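You operate a simulated robot arm through the tools that you are given. There is no shell and no other tool. Be economical: measure what you need, move in short steps, check, and stop when the job is done.

You are at the controls of a simulated robot arm. One attempt, no reset.

Task
Take the filter two and leave it on top of the measuring cup. Push the door four shut. Open the cabinet door one, fetch the battery and stand it on the cabinet top and shut the one again. Take the felt squeegee and leave it on top of the green box on the side bench. Put the green squeegee on the rack shelf. The order is free. Set down upright: filter two, battery.

It is judged by the outcome, as a careful person would: the job done as asked, and still so three seconds after it is handed in. It fails if anything else is knocked over, pushed out of place, dropped, spilled or broken.

Robot
A 7-joint arm with a three-finger gripper on a trunk, on a base that drives. Base frame: it is fixed to the floor where the robot stands at the start and does not move with it; the origin is under the middle of the robot, x ahead of it, y to its left, z up; the surface under the hand at the start is at about z = 880. Readings come in mm, degrees, newtons and seconds.
Its first joint turns from -166.0 to 166.0 degrees. Places, roughly: battery (5x4x10 cm) [5100, 2300, 400]; cabinet door one [5000, 2200, 400]; cabinet top (18x48 cm) [5120, 2300, 840]; door four [5000, 200, 700]; felt squeegee (10x3x10 cm) [5400, -4800, 900]; filter two [500, 250, 1000]; green box [3000, -5000, 750]; green squeegee (15x3x10 cm) [5600, -4800, 900]; measuring cup [-1000, -2250, 750]; rack shelf [1700, -4900, 300]. Payload 2.69 kg.
The TCP is the grasp point between the finger pads, 29 mm short of the fingertips. In the tool frame z runs along the fingers and y along their closing line. Largest opening 120 mm; the body of the gripper starts 78 mm behind the TCP.
Orientation is that of the tool frame in the base frame, as a unit quaternion [w, x, y, z]. With the fingers straight down and closing along the base's y, the tool's x points along the base's -x, its y along +y and its z along -z.

Tools
- The arm moves only by the tool drive_tool. Its argument "targets" is one flat list of numbers, 7 for each row, row after row: the shift along the tool's x, y, z in units of 30 mm (1.0 is 30 mm), then the turn, a rotation vector about the tool's x, y, z in units of 5 degrees (1.0 is 5 degrees), then the opening, from 0 (shut) to 1 (fully open). In form: [x, y, z, ax, ay, az, grip, x, y, z, ax, ay, az, grip, ...]. A call has 1 to 8 rows; each row shifts and turns the commanded pose from where the row before left it, along the tool's axes as they then stand. A call with a number of a shift or a turn outside -1 to 1 is refused whole. Rows are played at 5 a second. More than 50 mm and 8.6 degrees between two rows, or a gripper value outside its range, and nothing of the call is played. Where a pose cannot be reached the arm comes as near as it can. A force on the tool above 40 N (or 10 N above the force at the start of the call, whichever is more), or a blocked arm, ends the call early, and 0.2 s more pass. Each finger halts on what it meets, pressing with about 43 N; the grip force reading is that of the motor and also rises with nothing between the fingers. The clock runs only during rows and for 0.2 s after the last one: add rows that do not move to give the fingers time. It gives the time, the measured TCP pose, the force on the tool (base axes), the opening and the grip force at its end, in the units of the frame above (readings bear some noise), with the torque about the TCP (base axes, N m) and any sound that the robot's microphone picked up.
- Cameras (640 x 400 px; columns grow to the right, rows downward): "scene" is now at [341, 208.1, 1302]; the picture's right is [0.13, -0.99, 0.00], its down [-0.64, -0.08, -0.76] and it looks along [0.75, 0.10, -0.65] (base axes); focal length 251 px, centre (320, 200). "wrist" rides on the gripper at [63, 0, -104] in the tool frame; the picture's right is [0.00, 1.00, 0.00], its down [-0.83, 0.00, -0.56] and it looks along [-0.56, 0.00, 0.83] (tool axes); focal length 275 px, centre (320, 200). There is no depth. A picture from a camera that has moved, and an enlarged one, comes with that camera's place and axes in the base frame and with its lens. The place of the scene camera against the robot may be out by one fixed shift of up to 25 mm in any direction.
- camera(camera): a new picture of that camera. It takes no simulated time.
- lift_body(by): slides the trunk up (or, below 0, down) by that many mm; the arm and the scene camera ride with it, the base frame stays. It gives what a move gives, with no picture.
- steer(legs): drives the robot by 1 to 6 legs, each [ahead, left, turn to the left] in mm, mm and degrees, along the robot's own axes; the way and the turn of a leg run together, so that a leg with both is an arc; at most 1500 mm and 180 degrees a leg. The arm and the cameras ride along, it lands a little off, and it stops where it bumps. It gives what a move gives.
- turn_head(pan, tilt): turns the head with the scene camera to pan (to the left, within 143 degrees either way) and tilt (down, from -29 to 69), counted from straight ahead of the robot. It gives what a move gives.
- enlarge(camera, box): a new picture of the part [left, top, right, bottom] of that camera's present view, enlarged. It takes no simulated time.
- finish_job(): hands the job in; it is judged then, once.

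Go step by step. Nothing tells you exact positions but the pictures and the camera data: compare them with the known pose of the tool, close in by small moves and look again before you grip or let go. The budget is 175 turns and 138 pictures, counting those below and the enlarged ones. Unless the task says otherwise, let go and move clear before handing in.

The tools are called after "Request:" as a command line: name --argument value ..., lists and objects as JSON in quotes. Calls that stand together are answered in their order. drive_tool: Moves the arm, as the interface text tells. Its arguments: {"type":"object","properties":{"targets":{"type":"array","items":{"type":"number"}}},"required":["targets"]} The other tools are called the same way: lift_body (by) slides the trunk up or down; steer (legs) drives the base; turn_head (pan, tilt) turns the head that bears the scene camera; camera (camera) takes a picture; enlarge (camera, box) takes an enlarged picture of a part of a camera's view; finish_job () hands the job in.

At the start:

```text
t: 0.0
position: [546.7, 200.4, 1106.5]
tcp_rot: [0.002, 0.001, 1.0, 0.0]
ft_force: [-0.4, 0.2, -0.1]
wrist_torque: [0.0, 0.03, 0.02]
gripper_width: 120.1
grip_force: 0.1
trunk travel left (down, up): [-275.0, 311.0]
robot x, y, heading: [1.5, 3.4, 0.3]
head pan, tilt: [7.4, 40.7]
```

scene: 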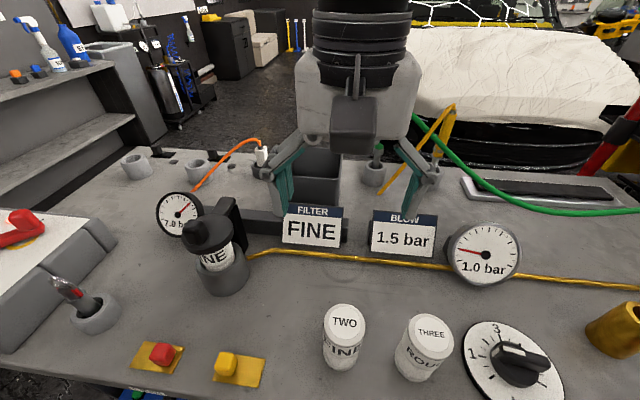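
wrist: 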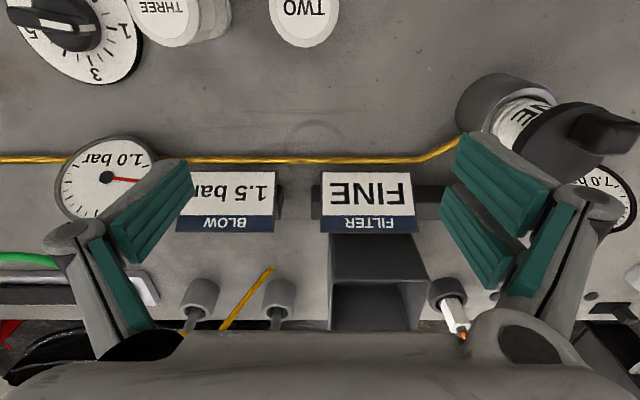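

Filter two stands near x 485, y 190, with filter three beside it. I'll move the hand back over it and look again.

Request:
drive_tool --targets '[1, -0.2, 0, 0, 0, 0, 1, 1, -0.2, 0, 0, 0, 0, 1, 0, 0, 0, 0, 0, 0, 1]'

Request:
camera --camera "wrist"

Request:
enlarge --camera "scene" --box '[260, 240, 480, 400]'

```text
t: 0.8
position: [484.9, 188.3, 1105.5]
tcp_rot: [0.0, 0.0, 1.0, -0.001]
ft_force: [0.8, 0.8, 0.0]
wrist_torque: [0.0, 0.02, 0.01]
gripper_width: 119.8
grip_force: 0.1
trunk travel left (down, up): [-275.0, 311.0]
robot x, y, heading: [0.7, -0.9, -0.0]
head pan, tilt: [7.4, 40.7]
```

```text
135 pictures are left
camera wrist: at [420.9, 188.0, 1209.7], right [-0.01, 1.0, 0.0], down [0.83, 0.01, 0.56], along [0.56, 0.0, -0.83], focal length 275 px, centre (320, 200)
```

wrist: 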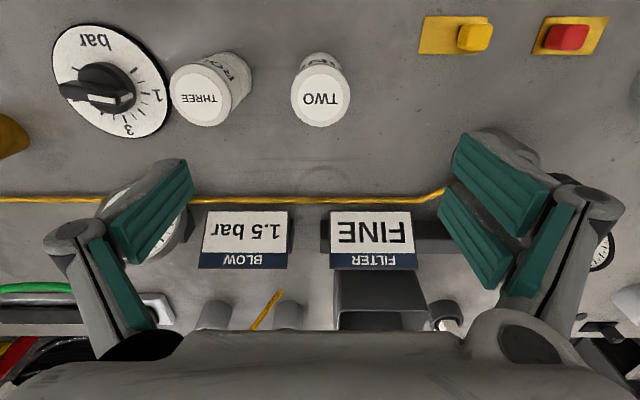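

```text
2.50 times, centred on (370, 320) of scene
camera zoom: at [341.2, 209.9, 1301.6], right [0.13, -0.99, 0.0], down [-0.65, -0.09, -0.76], along [0.75, 0.1, -0.65], focal length 627 px, centre (195, -100)
```

zoom: 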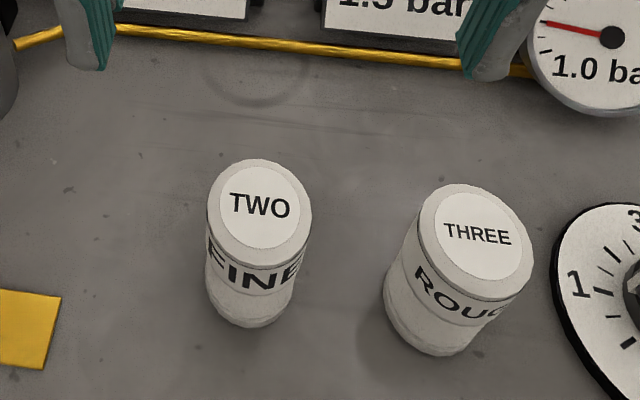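

Filter two's top centre is at about (480, 188, 967), roughly 50 mm across. I'll go down with a narrower opening so the fingers clear filter three.

Request:
drive_tool --targets '[0.16, 0, 1, 0, 0, 0, 0.8, 0, 0, 1, 0, 0, 0, 0.8, 0, 0, 1, 0, 0, 0, 0.8, 0, 0, 0.9, 0, 0, 0, 0.8, 0, 0, 0, 0, 0, 0, 0.8]'

Request:
camera --camera "wrist"

```text
t: 2.0
position: [483.9, 191.1, 989.7]
tcp_rot: [0.001, 0.001, 1.0, -0.001]
ft_force: [-0.4, 0.2, -0.1]
wrist_torque: [-0.04, 0.0, -0.01]
gripper_width: 96.0
grip_force: 0.1
trunk travel left (down, up): [-275.0, 311.0]
robot x, y, heading: [-1.3, 1.5, -0.0]
head pan, tilt: [7.4, 40.7]
```

```text
133 pictures are left
camera wrist: at [419.5, 189.7, 1092.4], right [0.0, 1.0, 0.0], down [0.83, 0.01, 0.56], along [0.56, 0.0, -0.83], focal length 275 px, centre (320, 200)
```

wrist: 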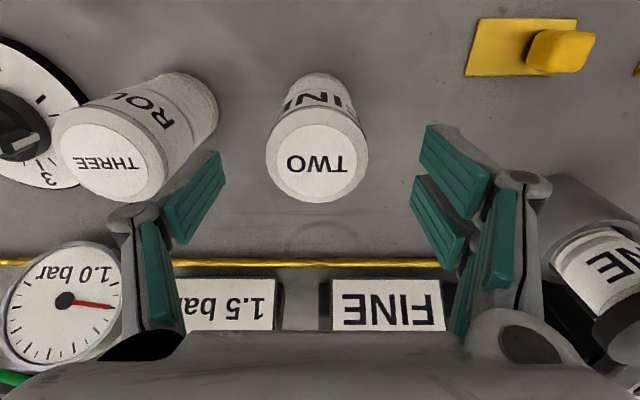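

The hand is aligned over the filter. I'll go down the last 54 mm and grip.

Request:
drive_tool --targets '[0, 0, 0.9, 0, 0, 0, 0.8, 0, 0, 0.9, 0, 0, 0, 0.8, 0, 0, 0, 0, 0, 0, 0.8, 0, 0, 0, 0, 0, 0, 0, 0, 0, 0, 0, 0, 0, 0, 0, 0, 0, 0, 0, 0, 0]'

Request:
camera --camera "wrist"

```text
t: 3.4
position: [484.1, 189.7, 935.1]
tcp_rot: [0.002, 0.0, 1.0, -0.001]
ft_force: [-0.2, -0.6, -0.4]
wrist_torque: [-0.01, 0.01, 0.0]
gripper_width: 48.7
grip_force: 42.9
trunk travel left (down, up): [-275.0, 311.0]
robot x, y, heading: [-0.6, -1.4, 0.2]
head pan, tilt: [7.4, 40.7]
```

```text
132 pictures are left
camera wrist: at [419.2, 189.3, 1037.9], right [0.0, 1.0, 0.0], down [0.83, 0.0, 0.56], along [0.56, 0.0, -0.83], focal length 275 px, centre (320, 200)
```

wrist: 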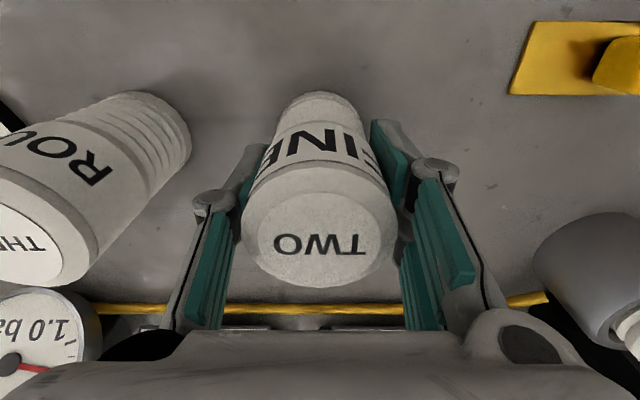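

The grip holds at 48.7 mm. I'll lift straight up and then look around.

Request:
drive_tool --targets '[0, 0, -1, 0, 0, 0, 0, 0, 0, -1, 0, 0, 0, 0, 0, 0, -1, 0, 0, 0, 0, 0, 0, -1, 0, 0, 0, 0, 0, 0, -1, 0, 0, 0, 0, 0, 0, -1, 0, 0, 0, 0, 0, 0, 0, 0, 0, 0, 0]'

Request:
turn_head --pan -100 --tilt 15

Request:
camera --camera "scene"

Request:
turn_head --pan -143 --tilt 15

Request:
camera --camera "scene"

Request:
turn_head --pan 0 --tilt 10

Request:
camera --camera "scene"

```text
t: 5.0
position: [483.7, 190.7, 1114.4]
tcp_rot: [0.002, 0.0, 1.0, 0.0]
ft_force: [0.6, -0.3, -0.6]
wrist_torque: [0.0, 0.0, -0.02]
gripper_width: 48.6
grip_force: 42.8
trunk travel left (down, up): [-275.0, 311.0]
robot x, y, heading: [0.5, -0.3, -0.1]
head pan, tilt: [7.4, 40.7]
```

```text
t: 6.8
position: [483.2, 190.4, 1114.5]
tcp_rot: [0.001, 0.0, 1.0, -0.001]
ft_force: [0.1, 1.0, -0.4]
wrist_torque: [0.03, 0.01, 0.02]
gripper_width: 48.3
grip_force: 43.2
trunk travel left (down, up): [-275.0, 311.0]
robot x, y, heading: [-1.9, -1.2, -0.1]
head pan, tilt: [-100.0, 15.0]
```

```text
131 pictures are left
camera scene: at [243.0, 106.8, 1336.7], right [-0.99, 0.15, 0.0], down [0.05, 0.31, -0.95], along [-0.14, -0.94, -0.31], focal length 251 px, centre (320, 200)
```

scene: 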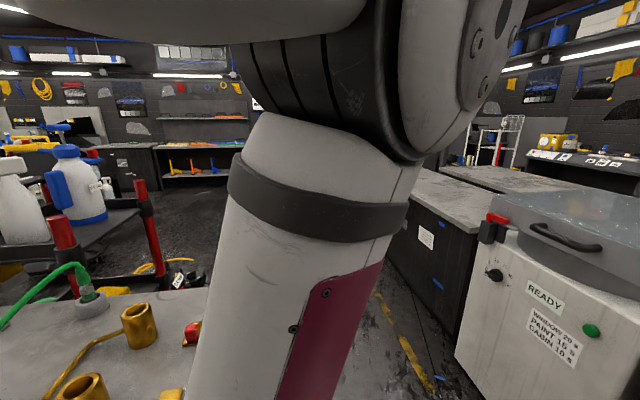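

```text
t: 8.0
position: [483.5, 189.0, 1114.1]
tcp_rot: [0.001, 0.0, 1.0, -0.001]
ft_force: [0.1, -0.4, -1.3]
wrist_torque: [0.03, 0.01, -0.01]
gripper_width: 48.5
grip_force: 42.5
trunk travel left (down, up): [-275.0, 311.0]
robot x, y, heading: [-2.5, -2.1, -0.2]
head pan, tilt: [-143.0, 15.0]
```

```text
130 pictures are left
camera scene: at [182.6, 142.6, 1342.1], right [-0.6, 0.8, 0.0], down [0.21, 0.15, -0.97], along [-0.77, -0.58, -0.26], focal length 251 px, centre (320, 200)
```

scene: 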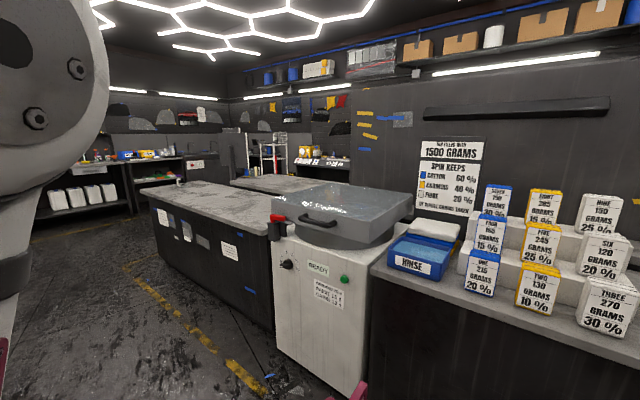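

```text
t: 10.2
position: [485.2, 188.0, 1113.6]
tcp_rot: [-0.001, 0.003, 1.0, 0.0]
ft_force: [0.3, 0.2, -1.2]
wrist_torque: [-0.02, -0.01, -0.01]
gripper_width: 48.5
grip_force: 43.2
trunk travel left (down, up): [-275.0, 311.0]
robot x, y, heading: [1.7, 3.3, -0.1]
head pan, tilt: [0.0, 10.0]
```

```text
129 pictures are left
camera scene: at [239.3, 107.1, 1342.4], right [-0.98, 0.19, 0.0], down [0.05, 0.25, -0.97], along [-0.18, -0.95, -0.26], focal length 251 px, centre (320, 200)
```

scene: 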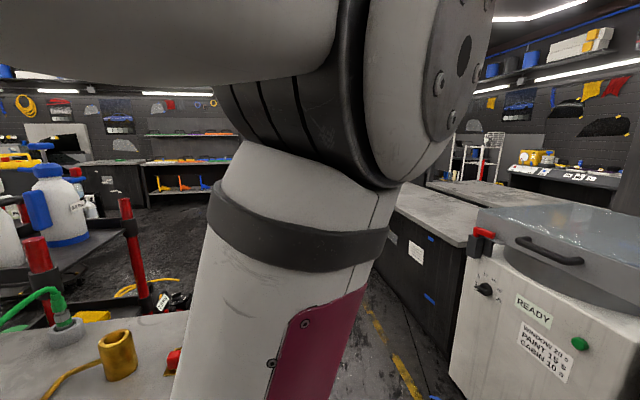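

The head reading and the last picture disagree, so I'll take a fresh picture and read it again.

Request:
camera --camera "scene"

```text
128 pictures are left
camera scene: at [239.3, 107.1, 1342.4], right [-0.98, 0.19, 0.0], down [0.05, 0.25, -0.97], along [-0.18, -0.95, -0.26], focal length 251 px, centre (320, 200)
```

scene: 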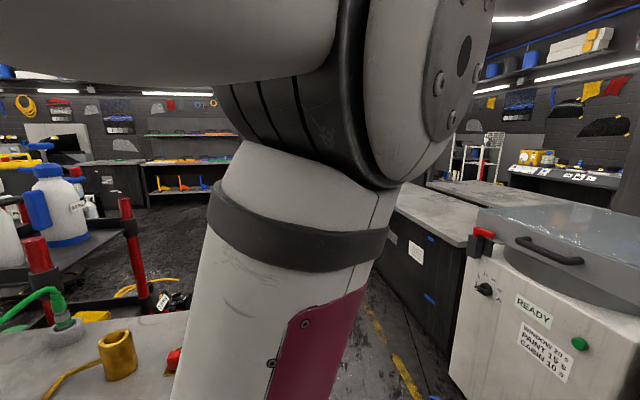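

The head may still be moving, so I'll let the clock run a little and look again.

Request:
drive_tool --targets '[0, 0, 0, 0, 0, 0, 0, 0, 0, 0, 0, 0, 0, 0, 0, 0, 0, 0, 0, 0, 0, 0, 0, 0, 0, 0, 0, 0]'

Request:
camera --camera "scene"

```text
t: 11.2
position: [485.8, 188.1, 1114.5]
tcp_rot: [0.0, 0.003, 1.0, 0.0]
ft_force: [-0.2, 0.5, -0.5]
wrist_torque: [0.01, 0.01, -0.01]
gripper_width: 48.3
grip_force: 42.8
trunk travel left (down, up): [-275.0, 311.0]
robot x, y, heading: [-4.3, 0.0, -0.3]
head pan, tilt: [0.0, 10.0]
```

```text
127 pictures are left
camera scene: at [239.8, 106.9, 1342.2], right [-0.98, 0.19, 0.0], down [0.05, 0.25, -0.97], along [-0.18, -0.95, -0.26], focal length 251 px, centre (320, 200)
```

scene: 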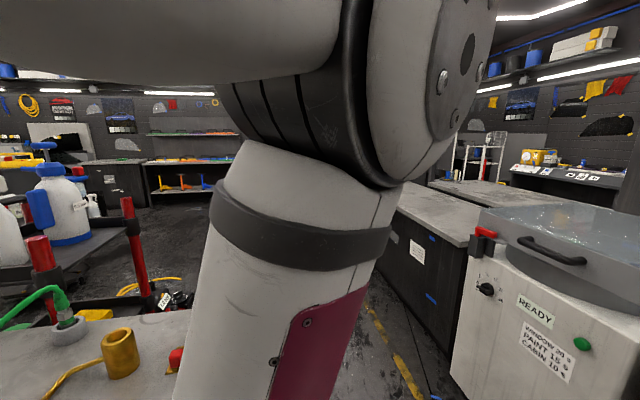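

The head seems to be caught on an arm link on its way back. I'll try again with another tilt.

Request:
turn_head --pan -115 --tilt 30

Request:
turn_head --pan 0 --tilt 30

Request:
camera --camera "scene"

```text
t: 13.2
position: [482.3, 189.6, 1115.0]
tcp_rot: [0.002, 0.0, 1.0, -0.001]
ft_force: [0.8, -0.6, -0.8]
wrist_torque: [0.02, 0.01, 0.0]
gripper_width: 48.5
grip_force: 43.3
trunk travel left (down, up): [-275.0, 311.0]
robot x, y, heading: [-3.5, 6.1, 0.3]
head pan, tilt: [-115.0, 30.0]
```

```text
t: 15.1
position: [482.6, 189.6, 1114.7]
tcp_rot: [0.002, 0.0, 1.0, -0.001]
ft_force: [1.0, 0.5, -0.4]
wrist_torque: [-0.02, 0.02, -0.01]
gripper_width: 48.4
grip_force: 43.0
trunk travel left (down, up): [-275.0, 311.0]
robot x, y, heading: [-0.9, -0.6, 0.2]
head pan, tilt: [0.0, 30.0]
```

```text
126 pictures are left
camera scene: at [347.7, 198.3, 1318.3], right [0.0, -1.0, 0.0], down [-0.5, 0.0, -0.87], along [0.87, 0.0, -0.5], focal length 251 px, centre (320, 200)
```

scene: 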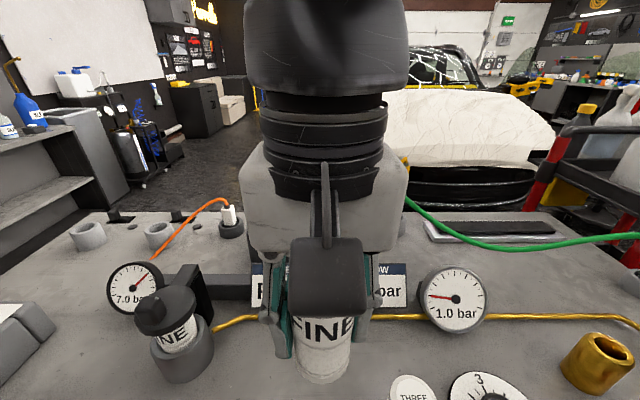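

The head is free again. I'll raise the trunk, back off a little, turn right to face -y and look down the aisle.

Request:
lift_body --by 100

Request:
steer --legs '[[-80, 0, 0], [0, 0, -90]]'

Request:
camera --camera "scene"

```text
t: 16.6
position: [527.6, 186.5, 1137.4]
tcp_rot: [-0.008, 0.0, 1.0, -0.001]
ft_force: [0.6, -0.4, -1.0]
wrist_torque: [-0.02, 0.06, 0.01]
gripper_width: 48.5
grip_force: 43.1
trunk travel left (down, up): [-311.0, 275.0]
robot x, y, heading: [-8.4, -1.6, -0.1]
head pan, tilt: [0.0, 30.0]
stopped: the arm was blocked; the commanded pose is now the measured one
```

```text
t: 21.5
position: [98.3, -516.6, 1149.9]
tcp_rot: [0.0, 0.706, 0.709, 0.0]
ft_force: [0.8, 0.0, -0.4]
wrist_torque: [-0.02, -0.02, 0.01]
gripper_width: 48.4
grip_force: 43.2
trunk travel left (down, up): [-311.0, 275.0]
robot x, y, heading: [-92.9, -0.3, -89.9]
head pan, tilt: [0.0, 30.0]
```

```text
125 pictures are left
camera scene: at [97.0, -333.6, 1353.1], right [-1.0, 0.0, 0.0], down [0.0, 0.5, -0.87], along [0.0, -0.87, -0.5], focal length 251 px, centre (320, 200)
```

scene: 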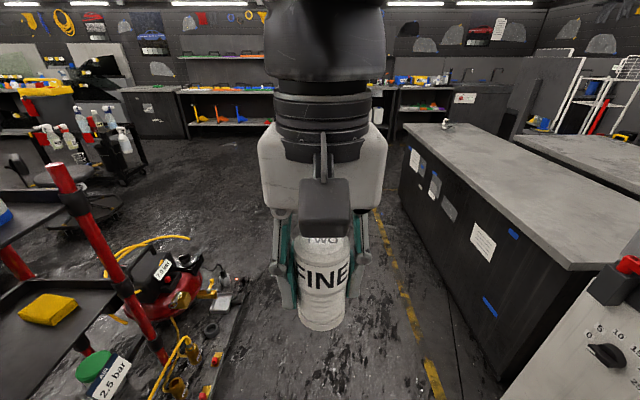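

The aisle is clear. A small item at the far end of the right bench, near (-900, -2250), is probably the cup. I'll drive down the aisle.

Request:
steer --legs '[[1400, 0, 0], [750, 0, 0], [0, 0, -90]]'

Request:
camera --camera "scene"

```text
t: 35.7
position: [-572.9, -2314.1, 1150.1]
tcp_rot: [0.0, 1.0, 0.015, 0.0]
ft_force: [-0.5, 0.6, -1.7]
wrist_torque: [0.01, 0.03, 0.0]
gripper_width: 48.0
grip_force: 43.2
trunk travel left (down, up): [-311.0, 275.0]
robot x, y, heading: [-57.8, -2106.1, -178.6]
head pan, tilt: [0.0, 30.0]
```

```text
124 pictures are left
camera scene: at [-400.6, -2303.4, 1353.1], right [-0.03, 1.0, 0.0], down [0.5, 0.01, -0.87], along [-0.87, -0.03, -0.5], focal length 251 px, centre (320, 200)
```

scene: 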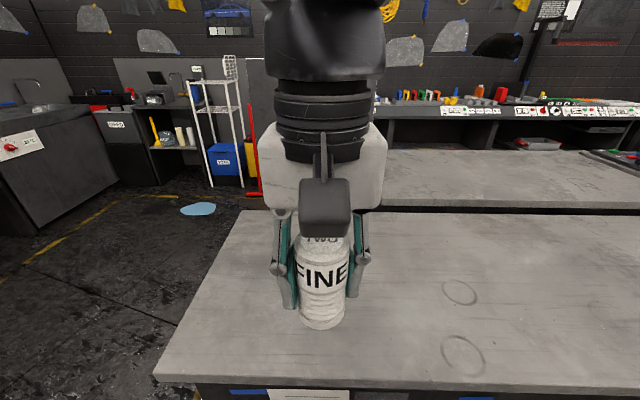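

The cup is probably hidden behind the hand, so I'll check with the wrist camera.

Request:
camera --camera "wrist"

```text
123 pictures are left
camera wrist: at [-511.2, -2312.4, 1253.6], right [0.03, -1.0, 0.0], down [-0.83, -0.03, 0.56], along [-0.56, -0.02, -0.83], focal length 275 px, centre (320, 200)
```

wrist: 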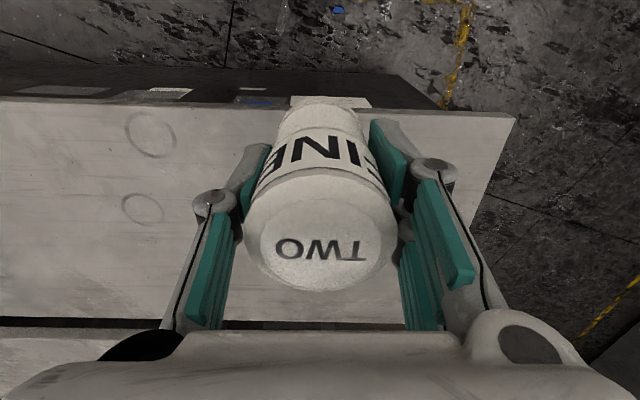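

The cup must be behind the hand. I'll move the robot 250 mm to its right to get a clear look.

Request:
steer --legs '[[0, -250, 0]]'

Request:
camera --camera "scene"

```text
t: 37.5
position: [-580.3, -2059.5, 1149.6]
tcp_rot: [0.0, 1.0, 0.013, -0.001]
ft_force: [-0.4, 0.9, -0.5]
wrist_torque: [-0.01, -0.01, 0.03]
gripper_width: 48.0
grip_force: 42.7
trunk travel left (down, up): [-311.0, 275.0]
robot x, y, heading: [-67.4, -1859.9, -178.7]
head pan, tilt: [0.0, 30.0]
```

```text
122 pictures are left
camera scene: at [-408.4, -2050.1, 1353.1], right [-0.02, 1.0, 0.0], down [0.5, 0.01, -0.87], along [-0.87, -0.02, -0.5], focal length 251 px, centre (320, 200)
```

scene: 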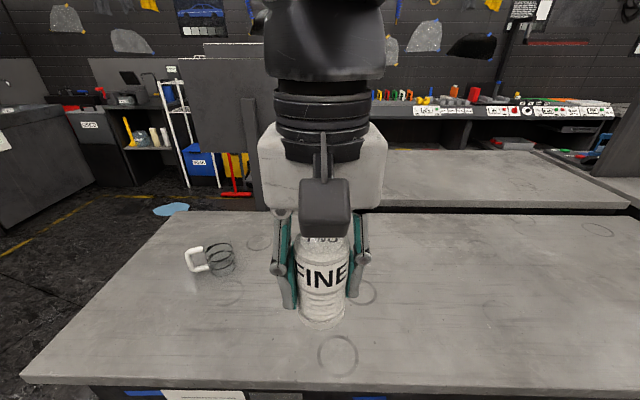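

There is a clear glass cup with a white handle at about pixel (220, 260). I'll enlarge it.

Request:
enlarge --camera "scene" --box '[160, 220, 280, 320]'

```text
4.00 times, centred on (220, 270) of scene
camera zoom: at [-408.4, -2050.1, 1353.1], right [-0.02, 1.0, 0.0], down [0.5, 0.01, -0.87], along [-0.87, -0.02, -0.5], focal length 1004 px, centre (720, -80)
```

zoom: 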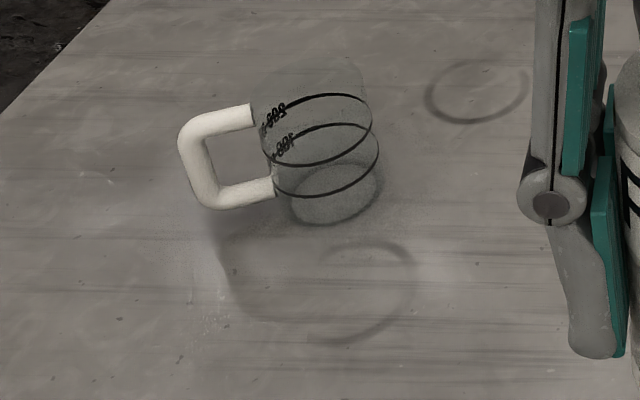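

I need to see the cup's rim and whether its top is open, so I'll enlarge more.

Request:
enlarge --camera "scene" --box '[200, 226, 264, 280]'

```text
7.41 times, centred on (232, 253) of scene
camera zoom: at [-408.4, -2050.1, 1353.1], right [-0.02, 1.0, 0.0], down [0.5, 0.01, -0.87], along [-0.87, -0.02, -0.5], focal length 1859 px, centre (972, -193)
```

zoom: 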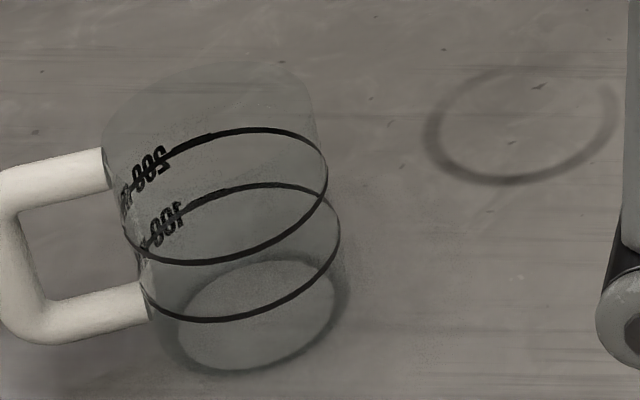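

The cup is an upright open glass, about 66 mm across and 80 mm tall, near (-864, -2301). I'll move left so it sits a little to one side of the hand, then bring the wrist camera closer.

Request:
steer --legs '[[0, 170, 0]]'

Request:
drive_tool --targets '[-1, 0, 0, 0, 0, 0, 0, -1, 0, 0, 0, 0, 0, 0, -1, 0, 0, 0, 0, 0, 0, -1, 0, 0, 0, 0, 0, 0, -1, 0, 0, 0, 0, 0, 0, 0, 0, 0, 0, 0, 0, 0]'

Request:
camera --camera "wrist"

Request:
camera --camera "scene"

```text
t: 39.0
position: [-575.9, -2230.8, 1149.5]
tcp_rot: [0.0, 1.0, 0.013, 0.001]
ft_force: [0.2, -0.4, -1.3]
wrist_torque: [-0.02, 0.01, -0.01]
gripper_width: 47.9
grip_force: 43.0
trunk travel left (down, up): [-311.0, 275.0]
robot x, y, heading: [-62.4, -2030.1, -178.5]
head pan, tilt: [0.0, 30.0]
```

```text
t: 40.4
position: [-726.7, -2233.9, 1149.4]
tcp_rot: [0.001, 1.0, 0.013, 0.0]
ft_force: [-0.4, -0.1, -0.8]
wrist_torque: [-0.03, -0.02, -0.04]
gripper_width: 47.8
grip_force: 42.9
trunk travel left (down, up): [-311.0, 275.0]
robot x, y, heading: [-60.9, -2034.4, -178.3]
head pan, tilt: [0.0, 30.0]
```

```text
119 pictures are left
camera wrist: at [-665.2, -2232.6, 1253.0], right [0.03, -1.0, 0.0], down [-0.83, -0.03, 0.56], along [-0.56, -0.02, -0.83], focal length 275 px, centre (320, 200)
```

wrist: 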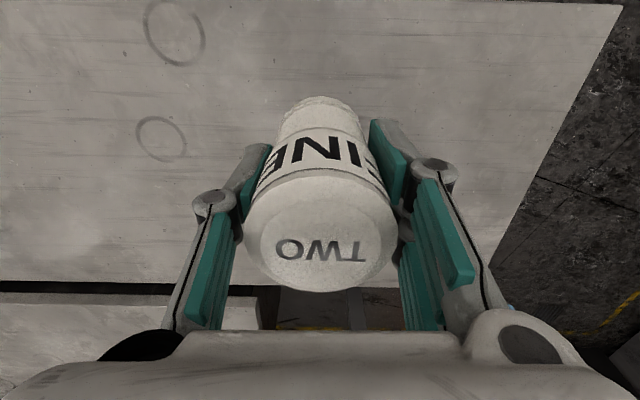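

```text
118 pictures are left
camera scene: at [-403.9, -2221.1, 1353.1], right [-0.03, 1.0, 0.0], down [0.5, 0.01, -0.87], along [-0.87, -0.02, -0.5], focal length 251 px, centre (320, 200)
```

scene: 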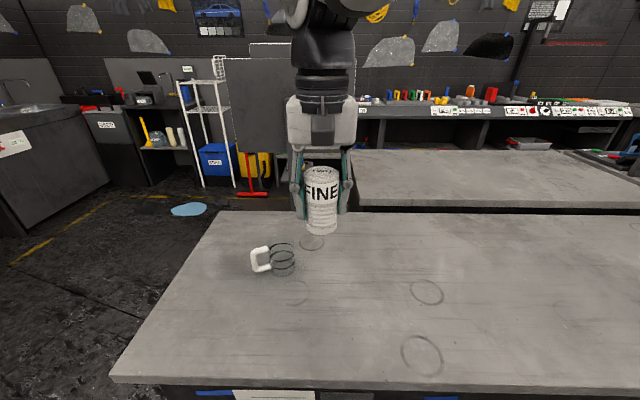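

The cup is hidden by the filter in the wrist view. I'll shift left and reach past the cup so it shows above the filter in the wrist picture.

Request:
steer --legs '[[0, 105, 0]]'

Request:
drive_tool --targets '[-1, 0, 0, 0, 0, 0, 0, -1, 0, 0, 0, 0, 0, 0, -1, 0, 0, 0, 0, 0, 0, -1, 0, 0, 0, 0, 0, 0, -1, 0, 0, 0, 0, 0, 0, -1, 0, 0, 0, 0, 0, 0, 0, 0, 0, 0, 0, 0, 0]'

Request:
camera --camera "wrist"

Request:
camera --camera "scene"

```text
t: 41.6
position: [-723.3, -2338.9, 1149.0]
tcp_rot: [-0.001, 1.0, 0.013, 0.0]
ft_force: [-1.0, -0.4, -0.3]
wrist_torque: [0.02, -0.02, 0.01]
gripper_width: 47.8
grip_force: 42.7
trunk travel left (down, up): [-311.0, 275.0]
robot x, y, heading: [-59.6, -2135.9, -178.6]
head pan, tilt: [0.0, 30.0]
```

```text
t: 43.2
position: [-904.7, -2341.5, 1147.9]
tcp_rot: [0.0, 1.0, 0.013, 0.0]
ft_force: [0.3, -0.1, -1.2]
wrist_torque: [-0.01, 0.04, 0.02]
gripper_width: 47.8
grip_force: 43.0
trunk travel left (down, up): [-311.0, 275.0]
robot x, y, heading: [-60.4, -2132.6, -178.7]
head pan, tilt: [0.0, 30.0]
```

```text
117 pictures are left
camera wrist: at [-842.6, -2339.9, 1251.6], right [0.03, -1.0, 0.0], down [-0.83, -0.03, 0.56], along [-0.56, -0.02, -0.83], focal length 275 px, centre (320, 200)
```

wrist: 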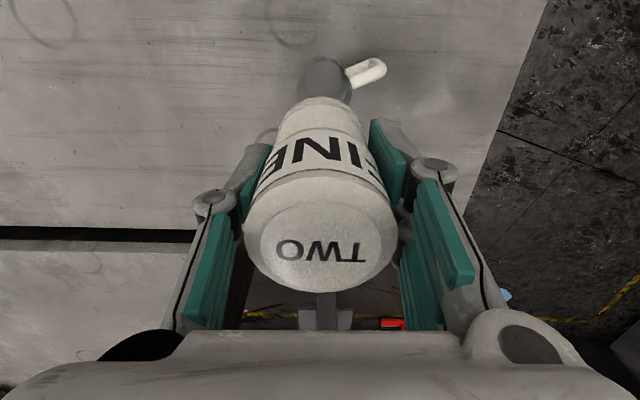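

```text
116 pictures are left
camera scene: at [-401.2, -2325.7, 1353.1], right [-0.03, 1.0, 0.0], down [0.5, 0.01, -0.87], along [-0.87, -0.02, -0.5], focal length 251 px, centre (320, 200)
```

scene: 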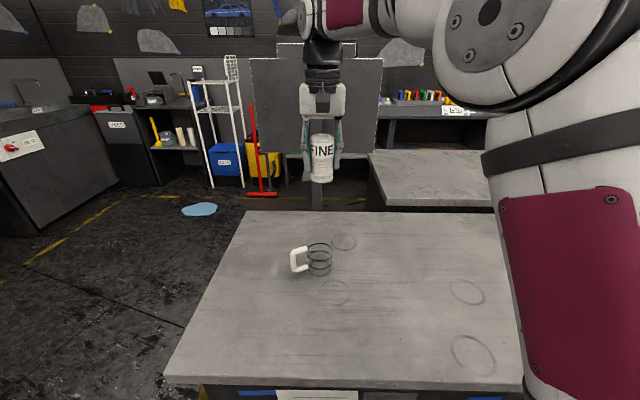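

The cup now shows at the top of the wrist view. I'll enlarge it.

Request:
enlarge --camera "wrist" --box '[270, 30, 410, 118]'

Request:
drive_tool --targets '[-1, 0, 0, 0, 0, 0, 0, 0, 0, 0, 0, 0, 0, 0]'

Request:
enlarge --camera "wrist" --box '[270, 0, 410, 88]'

```text
4.55 times, centred on (340, 74) of wrist
camera zoom: at [-842.6, -2339.9, 1251.6], right [0.03, -1.0, 0.0], down [-0.83, -0.03, 0.56], along [-0.56, -0.02, -0.83], focal length 1251 px, centre (229, 773)
```

zoom: 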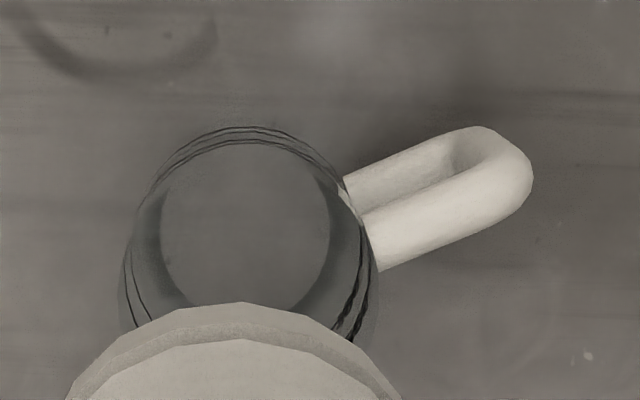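

```text
t: 43.8
position: [-933.5, -2341.4, 1149.6]
tcp_rot: [0.0, 1.0, 0.013, 0.0]
ft_force: [0.2, -0.5, -0.4]
wrist_torque: [0.04, 0.03, 0.0]
gripper_width: 47.6
grip_force: 43.1
trunk travel left (down, up): [-311.0, 275.0]
robot x, y, heading: [-57.7, -2138.6, -178.6]
head pan, tilt: [0.0, 30.0]
```

```text
4.55 times, centred on (340, 44) of wrist
camera zoom: at [-871.8, -2340.7, 1253.1], right [0.03, -1.0, 0.0], down [-0.83, -0.03, 0.56], along [-0.56, -0.02, -0.83], focal length 1251 px, centre (229, 909)
```

zoom: 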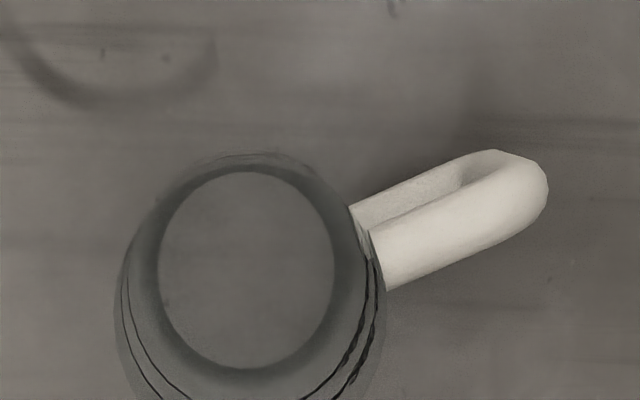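

The cup centre works out to about (-925, -2348), with the rim near z 893. I'll centre the filter over it and go down to just above the rim.

Request:
drive_tool --targets '[0.3, 0.2, 0, 0, 0, 0, 0, 0, 0, 1, 0, 0, 0, 0, 0, 0, 1, 0, 0, 0, 0, 0, 0, 1, 0, 0, 0, 0, 0, 0, 1, 0, 0, 0, 0, 0, 0, 0.7, 0, 0, 0, 0, 0, 0, 0, 0, 0, 0, 0]'

Request:
camera --camera "scene"

Request:
enlarge --camera "scene" --box '[270, 200, 370, 290]'

Request:
camera --camera "wrist"

```text
t: 45.4
position: [-924.6, -2349.4, 1009.5]
tcp_rot: [0.0, 1.0, 0.013, 0.001]
ft_force: [-0.5, -0.5, -0.8]
wrist_torque: [-0.02, 0.0, 0.02]
gripper_width: 47.8
grip_force: 43.2
trunk travel left (down, up): [-311.0, 275.0]
robot x, y, heading: [-61.9, -2136.2, -178.5]
head pan, tilt: [0.0, 30.0]
```

```text
113 pictures are left
camera scene: at [-401.3, -2325.7, 1353.1], right [-0.03, 1.0, 0.0], down [0.5, 0.01, -0.87], along [-0.87, -0.02, -0.5], focal length 251 px, centre (320, 200)
```

scene: 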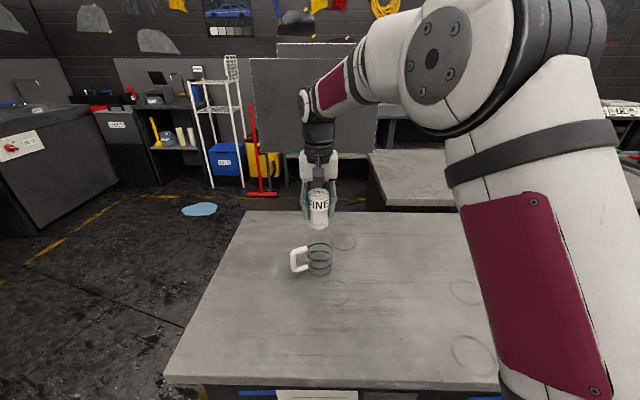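

```text
4.44 times, centred on (320, 245) of scene
camera zoom: at [-401.3, -2325.7, 1353.1], right [-0.03, 1.0, 0.0], down [0.5, 0.01, -0.87], along [-0.87, -0.02, -0.5], focal length 1115 px, centre (320, 0)
```

zoom: 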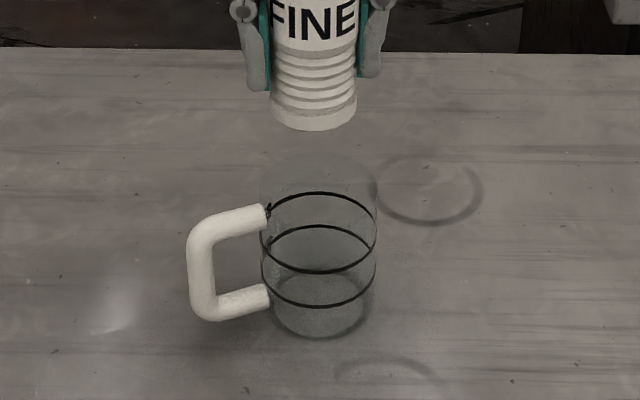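

```text
111 pictures are left
camera wrist: at [-863.3, -2348.0, 1112.3], right [0.03, -1.0, 0.0], down [-0.83, -0.02, 0.56], along [-0.56, -0.02, -0.83], focal length 275 px, centre (320, 200)
```

wrist: 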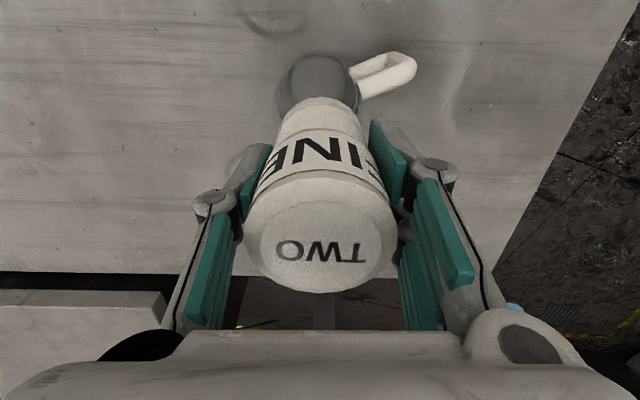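

The filter is about 2 mm off to one side. I'll correct that and lower it to about 15 mm above the rim.

Request:
drive_tool --targets '[0, -0.07, 0.5, 0, 0, 0, 0, 0, 0, 0.5, 0, 0, 0, 0, 0, 0, 0.4, 0, 0, 0, 0, 0, 0, 0, 0, 0, 0, 0]'

Request:
enlarge --camera "scene" --box '[270, 200, 370, 290]'

Request:
enlarge --camera "wrist" --box '[240, 20, 440, 145]'

```text
t: 46.4
position: [-924.7, -2347.6, 966.2]
tcp_rot: [0.001, 1.0, 0.014, -0.001]
ft_force: [1.1, -0.3, -0.6]
wrist_torque: [0.01, 0.01, -0.03]
gripper_width: 47.7
grip_force: 43.0
trunk travel left (down, up): [-311.0, 275.0]
robot x, y, heading: [-60.1, -2137.1, -178.4]
head pan, tilt: [0.0, 30.0]
```

```text
4.44 times, centred on (320, 245) of scene
camera zoom: at [-401.3, -2325.7, 1353.1], right [-0.03, 1.0, 0.0], down [0.5, 0.01, -0.87], along [-0.87, -0.02, -0.5], focal length 1115 px, centre (320, 0)
```

zoom: 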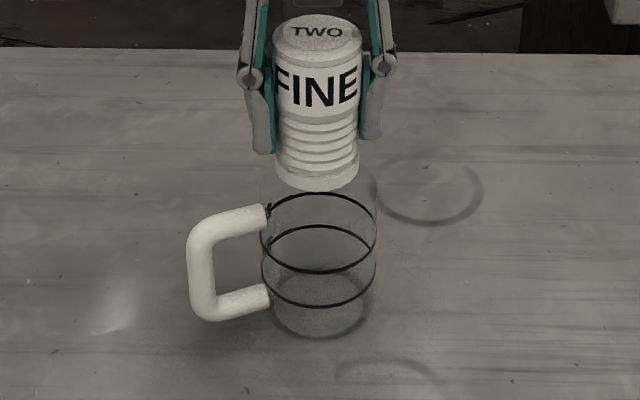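

```text
3.20 times, centred on (340, 82) of wrist
camera zoom: at [-862.9, -2346.0, 1069.4], right [0.03, -1.0, 0.0], down [-0.83, -0.03, 0.56], along [-0.56, -0.02, -0.83], focal length 881 px, centre (256, 576)
```

zoom: 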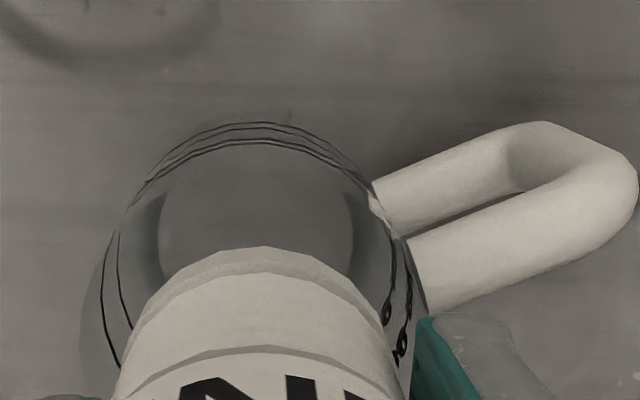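

Still no contact. I'll lower in 3 mm steps and watch for contact at the rim.

Request:
drive_tool --targets '[0, 0, 0.1, 0, 0, 0, 0, 0, 0, 0.1, 0, 0, 0, 0, 0, 0, 0.1, 0, 0, 0, 0, 0, 0, 0.1, 0, 0, 0, 0, 0, 0, 0.1, 0, 0, 0, 0, 0, 0, 0.1, 0, 0, 0, 0]'

Request:
enlarge --camera "scene" --box '[270, 200, 370, 290]'

```text
t: 47.8
position: [-925.1, -2346.7, 948.2]
tcp_rot: [-0.001, 1.0, 0.013, 0.0]
ft_force: [0.7, 0.2, 5.0]
wrist_torque: [0.12, 0.05, 0.04]
gripper_width: 47.8
grip_force: 43.3
trunk travel left (down, up): [-311.0, 275.0]
robot x, y, heading: [-63.9, -2131.4, -178.3]
head pan, tilt: [0.0, 30.0]
```

```text
4.44 times, centred on (320, 245) of scene
camera zoom: at [-401.1, -2325.6, 1353.2], right [-0.03, 1.0, 0.0], down [0.5, 0.01, -0.87], along [-0.87, -0.02, -0.5], focal length 1115 px, centre (320, 0)
```

zoom: 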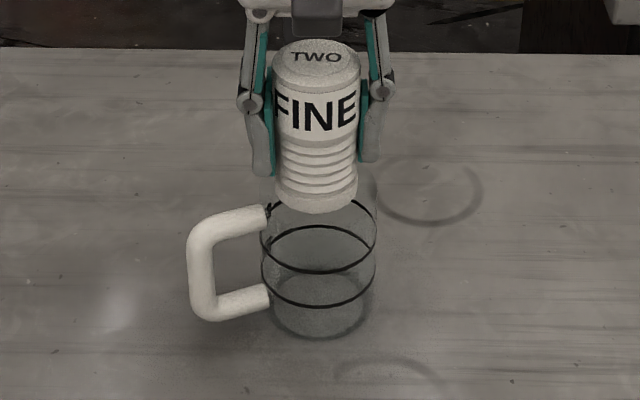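

There is contact at the rim height, about 5 N, a bit to one side. I'll go 1.5 mm further to see whether it is firm.

Request:
drive_tool --targets '[0, 0, 0.05, 0, 0, 0, 0, 0, 0, 0, 0, 0, 0, 0, 0, 0, 0, 0, 0, 0, 0]'

```text
t: 48.6
position: [-924.2, -2347.7, 948.8]
tcp_rot: [0.002, 1.0, 0.014, -0.002]
ft_force: [2.4, 2.5, 25.7]
wrist_torque: [0.29, -0.15, 0.0]
gripper_width: 47.8
grip_force: 43.1
trunk travel left (down, up): [-311.0, 275.0]
robot x, y, heading: [-60.1, -2134.7, -178.6]
head pan, tilt: [0.0, 30.0]
```

The support is firm at 26 N. I'll ease off slightly, then open the fingers just a little and see whether the filter stays.

Request:
drive_tool --targets '[0, 0, -0.04, 0, 0, 0, 0, 0, 0, 0, 0, 0, 0, 0, 0, 0, 0, 0, 0, 0, 0.46, 0, 0, 0, 0, 0, 0, 0.46, 0, 0, 0, 0, 0, 0, 0.46]'

Request:
enlarge --camera "scene" --box '[270, 200, 370, 290]'

Request:
enlarge --camera "wrist" --box '[200, 20, 440, 320]'

```text
t: 49.8
position: [-924.5, -2348.4, 947.5]
tcp_rot: [0.001, 1.0, 0.013, 0.0]
ft_force: [-0.5, 0.1, -0.3]
wrist_torque: [-0.01, 0.0, 0.0]
gripper_width: 55.3
grip_force: 0.1
trunk travel left (down, up): [-311.0, 275.0]
robot x, y, heading: [-63.7, -2136.4, -178.2]
head pan, tilt: [0.0, 30.0]
```

```text
4.44 times, centred on (320, 245) of scene
camera zoom: at [-401.3, -2325.7, 1353.1], right [-0.03, 1.0, 0.0], down [0.5, 0.01, -0.87], along [-0.87, -0.02, -0.5], focal length 1115 px, centre (320, 0)
```

zoom: 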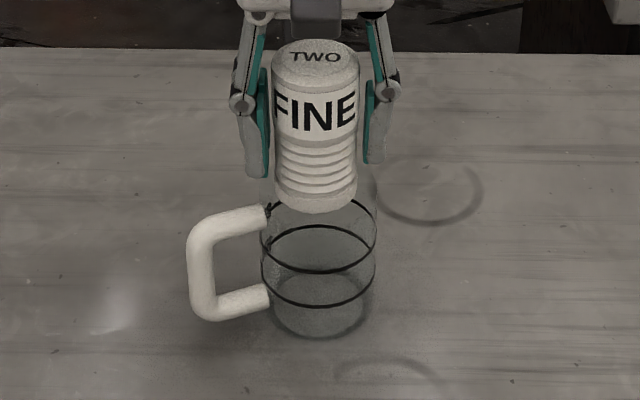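

```text
1.33 times, centred on (320, 170) of wrist
camera zoom: at [-862.9, -2347.1, 1051.6], right [0.03, -1.0, 0.0], down [-0.83, -0.03, 0.56], along [-0.56, -0.02, -0.83], focal length 367 px, centre (320, 240)
```

zoom: 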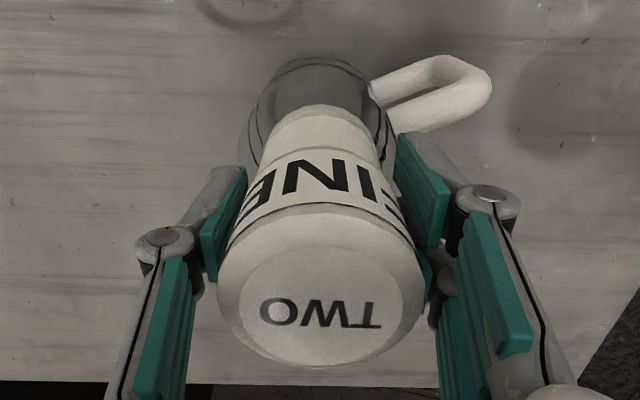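

The filter stays upright on the cup. I'll open further, lift clear and check.

Request:
drive_tool --targets '[0, 0, 0, 0, 0, 0, 0.7, 0, 0, 0, 0, 0, 0, 0.7, 0, 0, -0.7, 0, 0, 0, 0.7, 0, 0, -1, 0, 0, 0, 0.7, 0, 0, -1, 0, 0, 0, 0.7, 0, 0, -1, 0, 0, 0, 0.7, 0, 0, -1, 0, 0, 0, 0.7, 0, 0, -1, 0, 0, 0, 0.7]'

Request:
drive_tool --targets '[1, 0, 0, 0, 0, 0, 0.7, 1, 0, 0, 0, 0, 0, 0.7, 1, 0, 0, 0, 0, 0, 0.7, 1, 0, 0, 0, 0, 0, 0.7, 1, 0, 0, 0, 0, 0, 0.7, 1, 0, 0, 0, 0, 0, 0.7, 1, 0, 0, 0, 0, 0, 0.7, 1, 0, 0, 0, 0, 0, 0.7]'

Request:
camera --camera "scene"

```text
t: 51.6
position: [-924.6, -2348.1, 1119.7]
tcp_rot: [0.0, 1.0, 0.013, 0.001]
ft_force: [-0.5, 0.9, -0.4]
wrist_torque: [-0.02, 0.02, 0.02]
gripper_width: 84.3
grip_force: 0.1
trunk travel left (down, up): [-311.0, 275.0]
robot x, y, heading: [-59.6, -2132.1, -178.6]
head pan, tilt: [0.0, 30.0]
```

```text
t: 53.4
position: [-686.1, -2341.9, 1118.7]
tcp_rot: [0.0, 1.0, 0.014, 0.001]
ft_force: [-1.0, 0.1, -0.7]
wrist_torque: [0.01, -0.04, 0.02]
gripper_width: 84.0
grip_force: 0.1
trunk travel left (down, up): [-311.0, 275.0]
robot x, y, heading: [-58.8, -2131.0, -178.0]
head pan, tilt: [0.0, 30.0]
```

```text
105 pictures are left
camera scene: at [-401.6, -2325.7, 1353.0], right [-0.03, 1.0, 0.0], down [0.5, 0.01, -0.87], along [-0.87, -0.02, -0.5], focal length 251 px, centre (320, 200)
```

scene: 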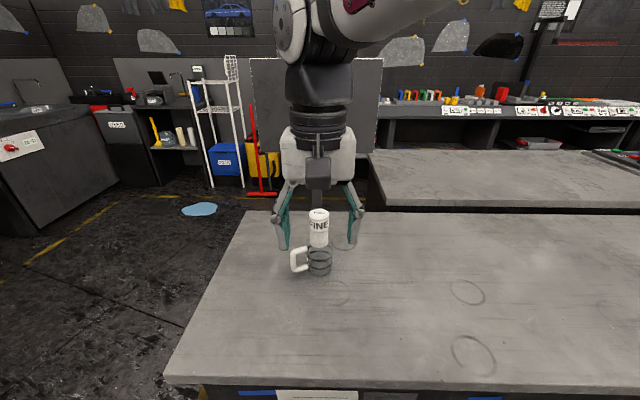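

Filter two is done. I'll tuck the arm, turn left to face -y and look for the way to the squeegees.

Request:
drive_tool --targets '[1, 0, 0, 0, 0, 0, 0.5, 1, 0, 0, 0, 0, 0, 0.2, 1, 0, 0, 0, 0, 0, 0.2, 1, 0, 0, 0, 0, 0, 0.2, 0, 0, 0, 0, 0, 0, 0.2]'

Request:
steer --legs '[[0, 0, 89]]'

Request:
turn_head --pan 0 --tilt 20

Request:
camera --camera "scene"

Request:
turn_head --pan 60 --tilt 15

Request:
camera --camera "scene"

```text
t: 54.6
position: [-563.8, -2339.6, 1119.1]
tcp_rot: [0.0, 1.0, 0.013, 0.0]
ft_force: [0.2, -0.7, -0.2]
wrist_torque: [0.0, -0.02, -0.01]
gripper_width: 24.3
grip_force: 0.0
trunk travel left (down, up): [-311.0, 275.0]
robot x, y, heading: [-64.9, -2135.0, -178.7]
head pan, tilt: [0.0, 30.0]
```

```text
t: 58.7
position: [130.3, -2642.9, 1117.9]
tcp_rot: [0.0, 0.708, 0.706, -0.001]
ft_force: [-0.1, -0.2, 0.1]
wrist_torque: [0.01, 0.01, -0.01]
gripper_width: 23.8
grip_force: 0.0
trunk travel left (down, up): [-311.0, 275.0]
robot x, y, heading: [-64.4, -2132.6, -90.1]
head pan, tilt: [0.0, 30.0]
```

```text
t: 59.5
position: [129.4, -2643.2, 1119.5]
tcp_rot: [0.0, 0.709, 0.705, 0.0]
ft_force: [-0.3, -0.3, 1.1]
wrist_torque: [0.0, -0.01, 0.01]
gripper_width: 24.1
grip_force: 0.0
trunk travel left (down, up): [-311.0, 275.0]
robot x, y, heading: [-60.0, -2136.0, -90.2]
head pan, tilt: [0.0, 20.0]
```

```text
104 pictures are left
camera scene: at [124.2, -2471.7, 1369.1], right [-1.0, 0.0, 0.0], down [0.0, 0.34, -0.94], along [0.0, -0.94, -0.34], focal length 251 px, centre (320, 200)
```

scene: 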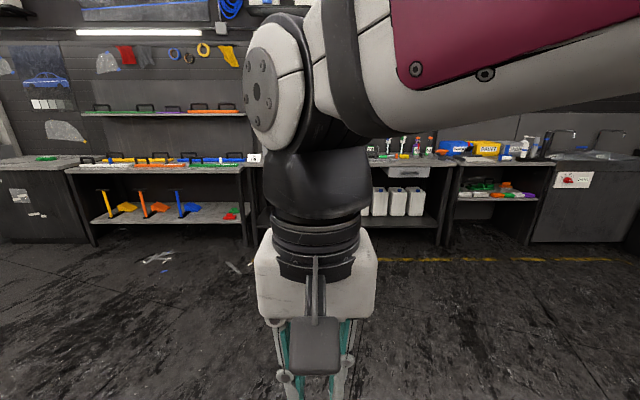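

```text
t: 60.8
position: [129.5, -2642.8, 1119.0]
tcp_rot: [0.0, 0.708, 0.706, 0.0]
ft_force: [-0.4, 0.6, -1.3]
wrist_torque: [-0.01, 0.02, 0.0]
gripper_width: 24.4
grip_force: 0.0
trunk travel left (down, up): [-311.0, 275.0]
robot x, y, heading: [-60.3, -2134.6, -90.3]
head pan, tilt: [60.0, 15.0]
```

```text
103 pictures are left
camera scene: at [205.2, -2425.6, 1377.3], right [-0.5, -0.86, 0.0], down [-0.22, 0.13, -0.97], along [0.83, -0.49, -0.26], focal length 251 px, centre (320, 200)
```

scene: 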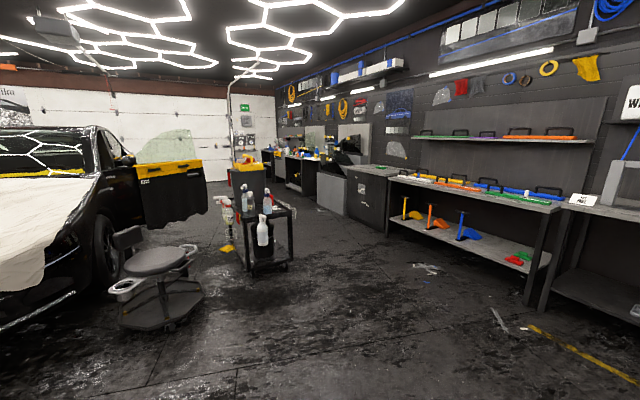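

The rack with the coloured tools is on the -y wall, and there is a free lane around y = -4000. I'll drive there and turn to face +x.

Request:
steer --legs '[[1400, 0, 0], [450, 0, 0], [0, 0, 90]]'

Request:
turn_head --pan 0 --tilt 20

Request:
camera --camera "scene"

```text
t: 74.0
position: [479.0, -3775.7, 1118.6]
tcp_rot: [0.0, -0.027, 1.0, 0.0]
ft_force: [0.3, -0.6, -0.2]
wrist_torque: [0.0, 0.01, 0.04]
gripper_width: 24.1
grip_force: 0.0
trunk travel left (down, up): [-311.0, 275.0]
robot x, y, heading: [-15.5, -3994.8, 3.1]
head pan, tilt: [60.0, 15.0]
```

```text
t: 75.2
position: [479.3, -3774.5, 1118.8]
tcp_rot: [0.0, -0.027, 1.0, 0.0]
ft_force: [-0.4, -0.5, -0.4]
wrist_torque: [-0.03, 0.01, -0.03]
gripper_width: 24.1
grip_force: 0.0
trunk travel left (down, up): [-311.0, 275.0]
robot x, y, heading: [-15.4, -3996.4, 2.9]
head pan, tilt: [0.0, 20.0]
```

```text
102 pictures are left
camera scene: at [313.1, -3779.3, 1369.2], right [0.05, -1.0, 0.0], down [-0.34, -0.02, -0.94], along [0.94, 0.05, -0.34], focal length 251 px, centre (320, 200)
```

scene: 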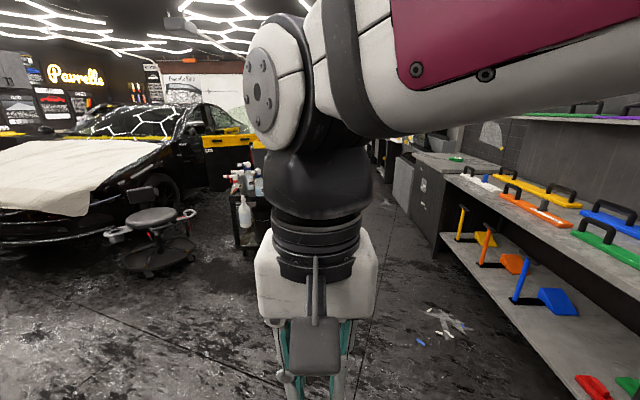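

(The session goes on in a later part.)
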